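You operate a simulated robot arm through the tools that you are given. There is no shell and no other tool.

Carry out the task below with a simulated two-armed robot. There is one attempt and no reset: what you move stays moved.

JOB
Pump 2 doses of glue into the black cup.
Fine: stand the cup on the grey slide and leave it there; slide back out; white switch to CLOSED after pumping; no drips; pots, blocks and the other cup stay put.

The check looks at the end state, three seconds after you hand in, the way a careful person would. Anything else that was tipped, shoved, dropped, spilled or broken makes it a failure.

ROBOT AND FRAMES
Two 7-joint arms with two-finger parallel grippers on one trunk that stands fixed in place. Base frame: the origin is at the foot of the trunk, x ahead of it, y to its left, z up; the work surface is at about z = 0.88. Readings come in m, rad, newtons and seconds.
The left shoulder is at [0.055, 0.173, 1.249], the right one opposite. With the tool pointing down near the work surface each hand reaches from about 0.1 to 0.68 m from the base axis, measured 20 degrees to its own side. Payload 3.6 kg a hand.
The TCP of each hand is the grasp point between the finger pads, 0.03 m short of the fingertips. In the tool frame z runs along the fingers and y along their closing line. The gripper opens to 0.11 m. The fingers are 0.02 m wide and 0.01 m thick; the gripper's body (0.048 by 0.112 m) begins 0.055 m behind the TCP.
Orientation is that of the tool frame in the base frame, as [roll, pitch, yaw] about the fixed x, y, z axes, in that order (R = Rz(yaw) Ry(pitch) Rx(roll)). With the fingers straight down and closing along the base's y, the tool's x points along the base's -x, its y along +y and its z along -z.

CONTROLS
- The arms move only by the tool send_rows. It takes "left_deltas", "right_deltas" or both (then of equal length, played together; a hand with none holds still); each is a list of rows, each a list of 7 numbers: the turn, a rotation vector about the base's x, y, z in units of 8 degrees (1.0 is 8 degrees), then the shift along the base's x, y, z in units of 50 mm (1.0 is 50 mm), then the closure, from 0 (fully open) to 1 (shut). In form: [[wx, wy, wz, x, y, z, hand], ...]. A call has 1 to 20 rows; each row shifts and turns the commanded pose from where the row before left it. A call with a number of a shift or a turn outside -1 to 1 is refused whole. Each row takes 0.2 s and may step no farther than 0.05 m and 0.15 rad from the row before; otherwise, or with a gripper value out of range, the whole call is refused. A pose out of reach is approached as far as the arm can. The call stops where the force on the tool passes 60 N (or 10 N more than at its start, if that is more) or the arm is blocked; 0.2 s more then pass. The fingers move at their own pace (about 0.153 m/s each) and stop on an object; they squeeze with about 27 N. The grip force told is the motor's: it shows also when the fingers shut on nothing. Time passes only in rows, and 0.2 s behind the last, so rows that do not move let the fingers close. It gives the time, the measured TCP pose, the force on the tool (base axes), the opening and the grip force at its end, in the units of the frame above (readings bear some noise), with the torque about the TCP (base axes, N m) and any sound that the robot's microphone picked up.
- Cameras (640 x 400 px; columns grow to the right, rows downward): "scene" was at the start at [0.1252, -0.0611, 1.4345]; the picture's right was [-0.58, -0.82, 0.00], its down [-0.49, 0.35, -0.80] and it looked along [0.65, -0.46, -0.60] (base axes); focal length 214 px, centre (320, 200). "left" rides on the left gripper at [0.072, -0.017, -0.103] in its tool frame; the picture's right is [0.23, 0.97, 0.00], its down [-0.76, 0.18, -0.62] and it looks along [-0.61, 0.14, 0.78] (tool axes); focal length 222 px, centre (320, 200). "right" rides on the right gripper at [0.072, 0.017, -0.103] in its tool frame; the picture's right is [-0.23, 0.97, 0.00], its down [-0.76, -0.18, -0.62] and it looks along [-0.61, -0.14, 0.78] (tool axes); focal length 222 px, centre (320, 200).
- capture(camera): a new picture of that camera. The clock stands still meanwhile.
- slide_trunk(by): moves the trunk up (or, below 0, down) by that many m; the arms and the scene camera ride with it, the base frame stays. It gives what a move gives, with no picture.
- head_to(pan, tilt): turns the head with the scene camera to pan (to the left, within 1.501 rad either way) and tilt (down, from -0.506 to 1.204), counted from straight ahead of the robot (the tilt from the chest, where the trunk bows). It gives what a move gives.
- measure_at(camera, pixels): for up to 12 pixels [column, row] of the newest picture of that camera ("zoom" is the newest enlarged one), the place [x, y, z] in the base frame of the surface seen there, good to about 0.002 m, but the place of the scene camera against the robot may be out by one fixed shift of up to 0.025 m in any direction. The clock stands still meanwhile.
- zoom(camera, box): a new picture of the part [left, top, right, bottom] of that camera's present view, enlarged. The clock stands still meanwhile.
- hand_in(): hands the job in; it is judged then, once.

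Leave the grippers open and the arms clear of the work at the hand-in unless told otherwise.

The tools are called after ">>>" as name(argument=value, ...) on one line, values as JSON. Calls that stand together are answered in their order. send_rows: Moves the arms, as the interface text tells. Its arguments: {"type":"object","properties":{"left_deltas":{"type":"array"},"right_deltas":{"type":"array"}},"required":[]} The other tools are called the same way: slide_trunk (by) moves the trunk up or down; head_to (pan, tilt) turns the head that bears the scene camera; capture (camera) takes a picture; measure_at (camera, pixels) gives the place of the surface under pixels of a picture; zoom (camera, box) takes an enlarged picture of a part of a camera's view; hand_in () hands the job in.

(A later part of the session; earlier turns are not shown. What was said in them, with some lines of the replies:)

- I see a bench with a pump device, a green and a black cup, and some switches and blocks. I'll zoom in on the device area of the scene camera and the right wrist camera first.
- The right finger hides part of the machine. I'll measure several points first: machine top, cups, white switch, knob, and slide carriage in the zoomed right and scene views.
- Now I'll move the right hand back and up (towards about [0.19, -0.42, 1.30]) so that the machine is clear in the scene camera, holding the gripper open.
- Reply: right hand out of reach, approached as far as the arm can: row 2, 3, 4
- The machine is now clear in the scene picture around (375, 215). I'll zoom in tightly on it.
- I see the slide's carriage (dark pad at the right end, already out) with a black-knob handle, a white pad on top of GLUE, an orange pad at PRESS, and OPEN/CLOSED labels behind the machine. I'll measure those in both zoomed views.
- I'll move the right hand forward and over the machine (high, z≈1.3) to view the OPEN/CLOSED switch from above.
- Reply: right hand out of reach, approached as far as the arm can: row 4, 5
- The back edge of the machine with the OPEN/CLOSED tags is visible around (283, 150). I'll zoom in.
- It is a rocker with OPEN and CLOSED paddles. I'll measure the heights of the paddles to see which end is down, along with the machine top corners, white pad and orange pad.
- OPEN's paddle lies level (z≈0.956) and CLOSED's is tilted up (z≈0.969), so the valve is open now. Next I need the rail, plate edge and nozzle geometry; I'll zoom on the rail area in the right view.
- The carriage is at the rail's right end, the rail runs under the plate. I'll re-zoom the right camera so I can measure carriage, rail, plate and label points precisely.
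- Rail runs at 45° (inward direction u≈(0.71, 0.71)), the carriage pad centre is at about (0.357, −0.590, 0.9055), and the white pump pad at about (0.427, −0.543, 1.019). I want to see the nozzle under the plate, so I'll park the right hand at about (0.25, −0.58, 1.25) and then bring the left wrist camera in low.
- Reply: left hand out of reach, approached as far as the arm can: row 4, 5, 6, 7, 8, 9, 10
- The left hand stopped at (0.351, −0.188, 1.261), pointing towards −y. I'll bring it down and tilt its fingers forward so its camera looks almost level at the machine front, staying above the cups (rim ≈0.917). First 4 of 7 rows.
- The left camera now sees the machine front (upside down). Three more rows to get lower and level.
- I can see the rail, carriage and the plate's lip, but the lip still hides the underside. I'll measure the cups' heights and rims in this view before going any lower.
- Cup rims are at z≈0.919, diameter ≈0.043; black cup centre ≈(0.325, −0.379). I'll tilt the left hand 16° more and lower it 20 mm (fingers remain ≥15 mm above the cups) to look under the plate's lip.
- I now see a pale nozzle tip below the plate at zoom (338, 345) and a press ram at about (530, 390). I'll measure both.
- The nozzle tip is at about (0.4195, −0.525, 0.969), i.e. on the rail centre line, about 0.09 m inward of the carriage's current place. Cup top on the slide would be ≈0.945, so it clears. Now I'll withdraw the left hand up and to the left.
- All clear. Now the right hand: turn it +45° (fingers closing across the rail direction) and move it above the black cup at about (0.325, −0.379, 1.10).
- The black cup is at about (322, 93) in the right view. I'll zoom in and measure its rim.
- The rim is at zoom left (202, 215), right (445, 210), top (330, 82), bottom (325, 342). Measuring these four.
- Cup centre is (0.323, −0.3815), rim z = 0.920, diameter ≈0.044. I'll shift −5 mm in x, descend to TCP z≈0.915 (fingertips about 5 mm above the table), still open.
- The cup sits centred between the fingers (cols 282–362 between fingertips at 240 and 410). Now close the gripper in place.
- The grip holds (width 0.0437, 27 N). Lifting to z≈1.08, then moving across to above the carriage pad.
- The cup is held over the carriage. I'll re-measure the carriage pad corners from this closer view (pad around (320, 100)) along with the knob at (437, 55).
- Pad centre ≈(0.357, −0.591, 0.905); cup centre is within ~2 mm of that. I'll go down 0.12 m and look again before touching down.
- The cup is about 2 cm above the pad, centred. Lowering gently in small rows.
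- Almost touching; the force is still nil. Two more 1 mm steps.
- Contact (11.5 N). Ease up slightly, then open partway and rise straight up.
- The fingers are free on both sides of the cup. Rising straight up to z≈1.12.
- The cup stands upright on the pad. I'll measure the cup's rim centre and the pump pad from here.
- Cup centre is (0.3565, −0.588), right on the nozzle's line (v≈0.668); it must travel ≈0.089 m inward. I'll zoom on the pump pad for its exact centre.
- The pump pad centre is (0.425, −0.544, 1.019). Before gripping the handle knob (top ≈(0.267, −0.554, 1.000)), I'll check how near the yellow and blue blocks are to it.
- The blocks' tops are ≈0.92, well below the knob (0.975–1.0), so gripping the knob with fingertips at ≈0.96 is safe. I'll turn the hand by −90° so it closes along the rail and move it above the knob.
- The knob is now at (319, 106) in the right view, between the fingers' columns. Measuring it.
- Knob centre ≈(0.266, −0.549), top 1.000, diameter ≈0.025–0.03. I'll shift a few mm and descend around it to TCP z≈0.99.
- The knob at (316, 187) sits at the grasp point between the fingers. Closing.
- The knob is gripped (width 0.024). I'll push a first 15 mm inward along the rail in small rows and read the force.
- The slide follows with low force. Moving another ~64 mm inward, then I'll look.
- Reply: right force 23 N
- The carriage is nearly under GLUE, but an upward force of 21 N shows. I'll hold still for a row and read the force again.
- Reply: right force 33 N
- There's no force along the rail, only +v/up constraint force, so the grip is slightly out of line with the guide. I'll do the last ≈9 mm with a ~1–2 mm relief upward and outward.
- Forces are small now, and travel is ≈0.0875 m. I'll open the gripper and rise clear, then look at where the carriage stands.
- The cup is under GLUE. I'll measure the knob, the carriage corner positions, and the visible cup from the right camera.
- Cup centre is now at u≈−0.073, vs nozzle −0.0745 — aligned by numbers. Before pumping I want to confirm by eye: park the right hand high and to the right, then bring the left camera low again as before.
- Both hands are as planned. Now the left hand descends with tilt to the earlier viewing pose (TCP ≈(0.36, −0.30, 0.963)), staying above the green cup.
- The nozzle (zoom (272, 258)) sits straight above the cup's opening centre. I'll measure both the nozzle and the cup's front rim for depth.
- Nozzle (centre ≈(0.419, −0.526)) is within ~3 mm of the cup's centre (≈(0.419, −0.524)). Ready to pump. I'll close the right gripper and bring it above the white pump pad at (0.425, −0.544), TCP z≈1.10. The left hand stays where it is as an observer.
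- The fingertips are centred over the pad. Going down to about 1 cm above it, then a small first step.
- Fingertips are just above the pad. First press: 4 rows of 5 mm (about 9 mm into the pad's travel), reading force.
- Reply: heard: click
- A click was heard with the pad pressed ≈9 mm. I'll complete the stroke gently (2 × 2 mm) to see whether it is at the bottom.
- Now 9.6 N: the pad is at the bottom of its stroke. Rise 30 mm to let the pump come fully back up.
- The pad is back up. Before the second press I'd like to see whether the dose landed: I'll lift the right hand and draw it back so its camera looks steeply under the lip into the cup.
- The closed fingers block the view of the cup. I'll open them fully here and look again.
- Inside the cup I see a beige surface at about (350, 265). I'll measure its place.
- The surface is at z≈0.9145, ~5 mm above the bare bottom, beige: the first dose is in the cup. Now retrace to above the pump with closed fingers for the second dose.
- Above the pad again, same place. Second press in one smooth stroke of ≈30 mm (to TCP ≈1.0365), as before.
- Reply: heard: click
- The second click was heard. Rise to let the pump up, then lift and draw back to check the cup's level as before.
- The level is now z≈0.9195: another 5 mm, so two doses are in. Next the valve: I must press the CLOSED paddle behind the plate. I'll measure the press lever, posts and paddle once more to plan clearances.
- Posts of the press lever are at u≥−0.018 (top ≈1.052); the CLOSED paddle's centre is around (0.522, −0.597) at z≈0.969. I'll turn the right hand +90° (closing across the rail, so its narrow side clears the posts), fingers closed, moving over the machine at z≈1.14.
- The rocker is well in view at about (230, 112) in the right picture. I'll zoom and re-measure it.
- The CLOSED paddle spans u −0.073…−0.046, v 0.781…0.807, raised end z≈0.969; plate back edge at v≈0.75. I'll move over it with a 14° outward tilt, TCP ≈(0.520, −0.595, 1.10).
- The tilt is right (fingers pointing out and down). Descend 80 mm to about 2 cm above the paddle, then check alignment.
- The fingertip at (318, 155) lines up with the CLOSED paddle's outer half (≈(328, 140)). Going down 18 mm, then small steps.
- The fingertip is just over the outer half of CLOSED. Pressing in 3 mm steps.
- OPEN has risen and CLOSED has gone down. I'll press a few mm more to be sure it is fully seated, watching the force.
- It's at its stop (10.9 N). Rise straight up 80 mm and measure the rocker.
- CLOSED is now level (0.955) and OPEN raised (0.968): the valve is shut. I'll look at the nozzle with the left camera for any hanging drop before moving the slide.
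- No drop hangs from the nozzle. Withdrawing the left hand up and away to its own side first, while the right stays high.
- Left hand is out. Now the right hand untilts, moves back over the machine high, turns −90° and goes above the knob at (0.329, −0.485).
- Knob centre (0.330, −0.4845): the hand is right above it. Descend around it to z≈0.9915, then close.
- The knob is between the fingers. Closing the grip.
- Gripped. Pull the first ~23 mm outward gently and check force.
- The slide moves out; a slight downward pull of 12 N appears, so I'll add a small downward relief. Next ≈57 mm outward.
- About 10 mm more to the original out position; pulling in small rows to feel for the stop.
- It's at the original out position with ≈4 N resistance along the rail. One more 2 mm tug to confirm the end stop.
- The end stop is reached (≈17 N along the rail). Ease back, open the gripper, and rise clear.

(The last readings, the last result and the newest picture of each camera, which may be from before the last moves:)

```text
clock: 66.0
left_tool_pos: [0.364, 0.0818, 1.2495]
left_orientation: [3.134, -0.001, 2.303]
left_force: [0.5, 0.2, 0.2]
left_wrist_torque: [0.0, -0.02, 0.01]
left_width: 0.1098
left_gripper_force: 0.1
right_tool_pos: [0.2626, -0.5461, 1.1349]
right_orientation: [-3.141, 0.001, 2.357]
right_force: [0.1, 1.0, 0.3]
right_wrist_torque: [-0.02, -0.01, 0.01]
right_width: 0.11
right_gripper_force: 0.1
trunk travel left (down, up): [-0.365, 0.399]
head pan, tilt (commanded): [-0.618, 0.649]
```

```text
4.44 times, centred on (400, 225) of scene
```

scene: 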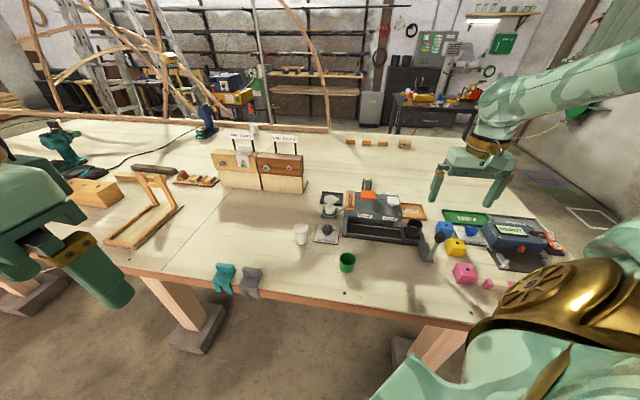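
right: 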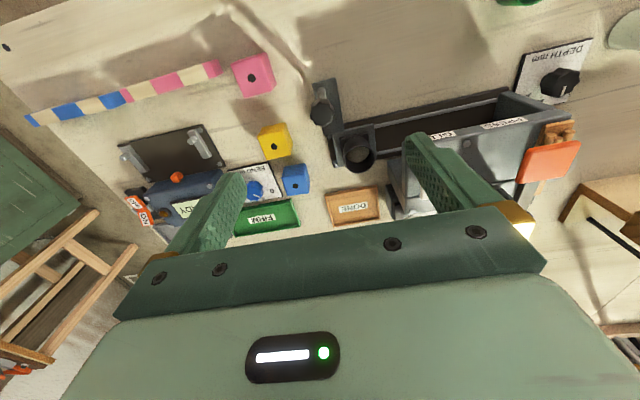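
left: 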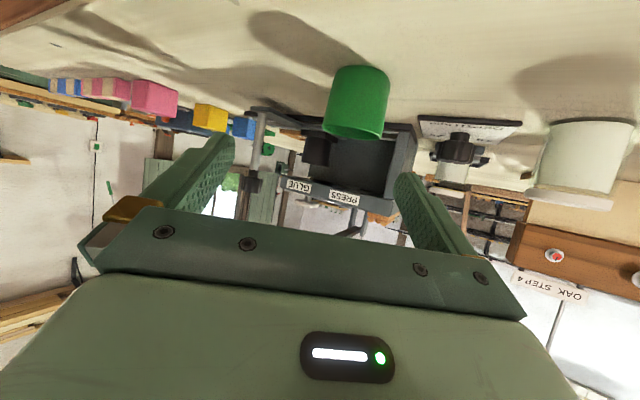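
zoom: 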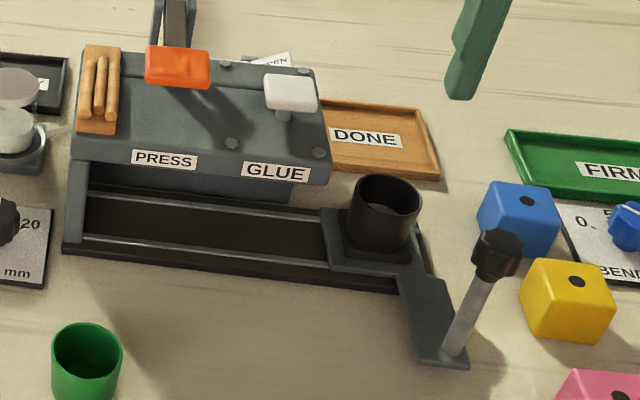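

The slide is out with the cup on it. I'll raise the right hand further, then inspect the cup, rail and nozzle area for drips.

>>> send_rows(right_deltas=[[0, 0, 0, 0, 0, 0.8, 0], [0, 0, 0, 0, -0.2, 0.8, 0], [0, 0, 0, 0, -0.2, 0.6, 0]])

>>> zoom(camera="scene", box=[345, 205, 425, 255])

>>> zoom(camera="scene", box=[400, 205, 440, 240])

>>> capture(camera="right")

```text
clock: 66.8
left_tool_pos: [0.3634, 0.0799, 1.2487]
left_orientation: [3.135, 0.001, 2.303]
left_force: [-0.3, 0.3, 0.1]
left_wrist_torque: [0.03, 0.01, -0.02]
left_width: 0.11
left_gripper_force: 0.1
right_tool_pos: [0.2627, -0.5696, 1.244]
right_orientation: [-3.14, 0.001, 2.356]
right_force: [-0.4, 0.4, 0.0]
right_wrist_torque: [-0.02, 0.03, 0.02]
right_width: 0.1102
right_gripper_force: 0.0
trunk travel left (down, up): [-0.365, 0.399]
head pan, tilt (commanded): [-0.618, 0.649]
```

```text
8.00 times, centred on (385, 230) of scene
```

zoom: 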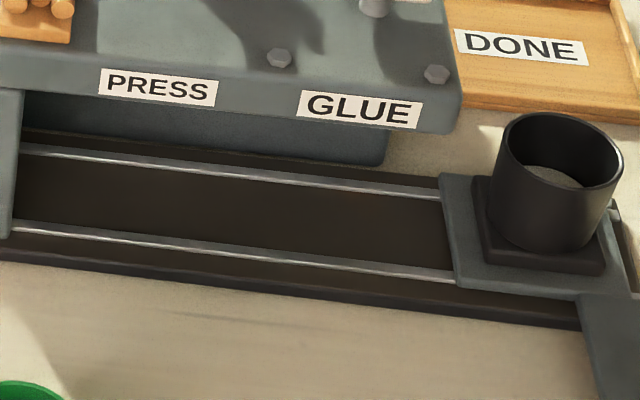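

```text
11.43 times, centred on (420, 222) of scene
```

zoom: 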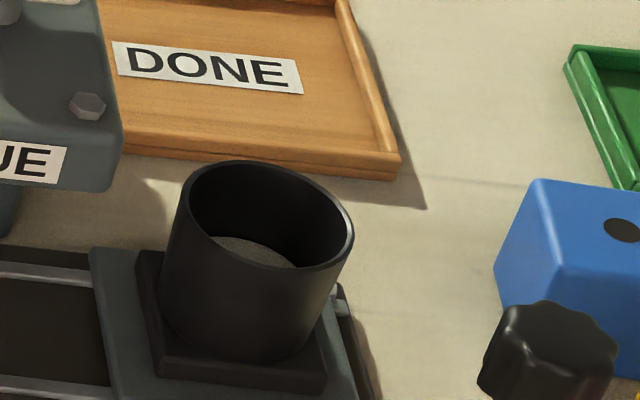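

```text
taken
```

right: 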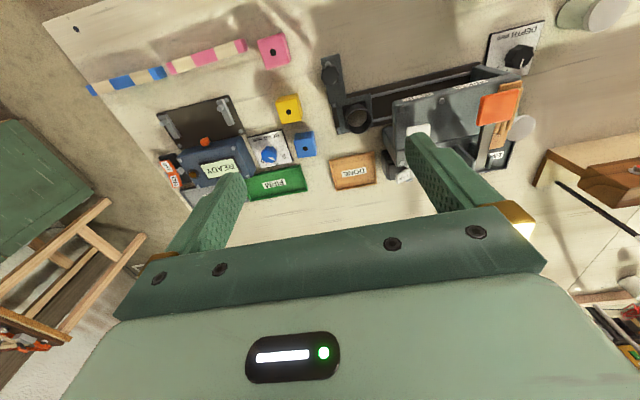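

No drips on the rail; glue is visible in the cup. Final check of the rocker and the cup in the right view.

>>> zoom(camera="right", box=[320, 50, 440, 190])

>>> measure_at(camera="right", pixels=[[357, 117], [330, 74], [357, 106], [343, 131], [340, 101]])

>>> zoom(camera="scene", box=[280, 180, 480, 300])

```text
2.86 times, centred on (380, 120) of right
```

zoom: 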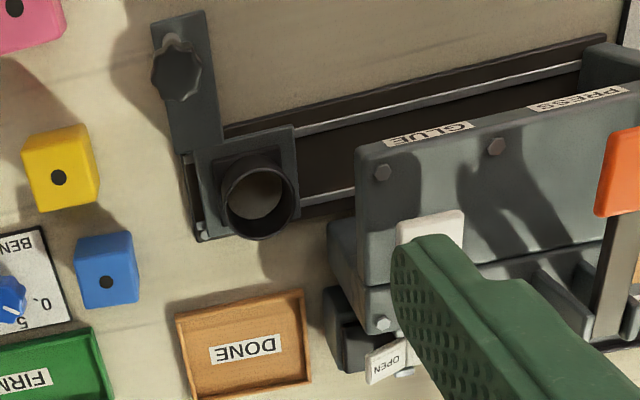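

```text
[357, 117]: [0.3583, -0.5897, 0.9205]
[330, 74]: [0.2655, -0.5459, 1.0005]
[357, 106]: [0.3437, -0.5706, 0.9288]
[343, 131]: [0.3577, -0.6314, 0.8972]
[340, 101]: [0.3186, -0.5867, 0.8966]
```

```text
3.20 times, centred on (380, 240) of scene
```

zoom: 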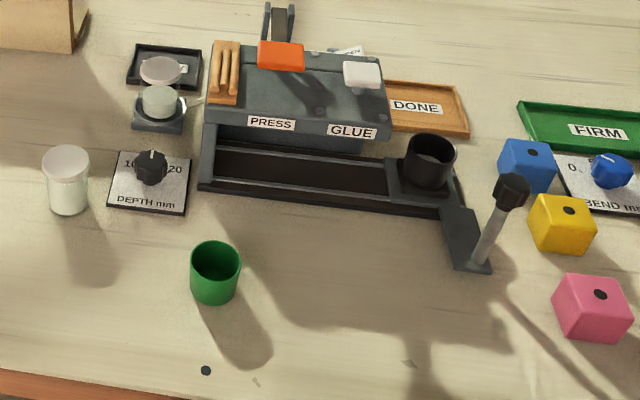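

Everything is as asked:
- The slide is fully out, at its original place, and the black cup stands upright on it.
- The glue is at z≈0.920, which is two doses.
- The rocker is at CLOSED.
- There are no drips.
- The pots, blocks and green cup have not moved.
- Both grippers are open and clear of the work.

Handing in now.

>>> hand_in()

```text
The job is handed in.
```

The job is handed in. The black cup has two doses of glue and stands upright on the grey slide, which is back out against its end stop.

- **Doses:** I pressed the pump twice and heard one click each time. The glue in the cup rose about 5 mm with each press.
- **White switch:** I pressed it to CLOSED after the second dose, before pulling the slide out. Its CLOSED side measured level and its OPEN side raised.
- **Drips:** I saw none on the rail or bench, and no drop hung from the nozzle after the switch was closed.
- **Everything else:** The pots, blocks and green cup look unmoved. Both grippers are open and the arms are clear of the work.
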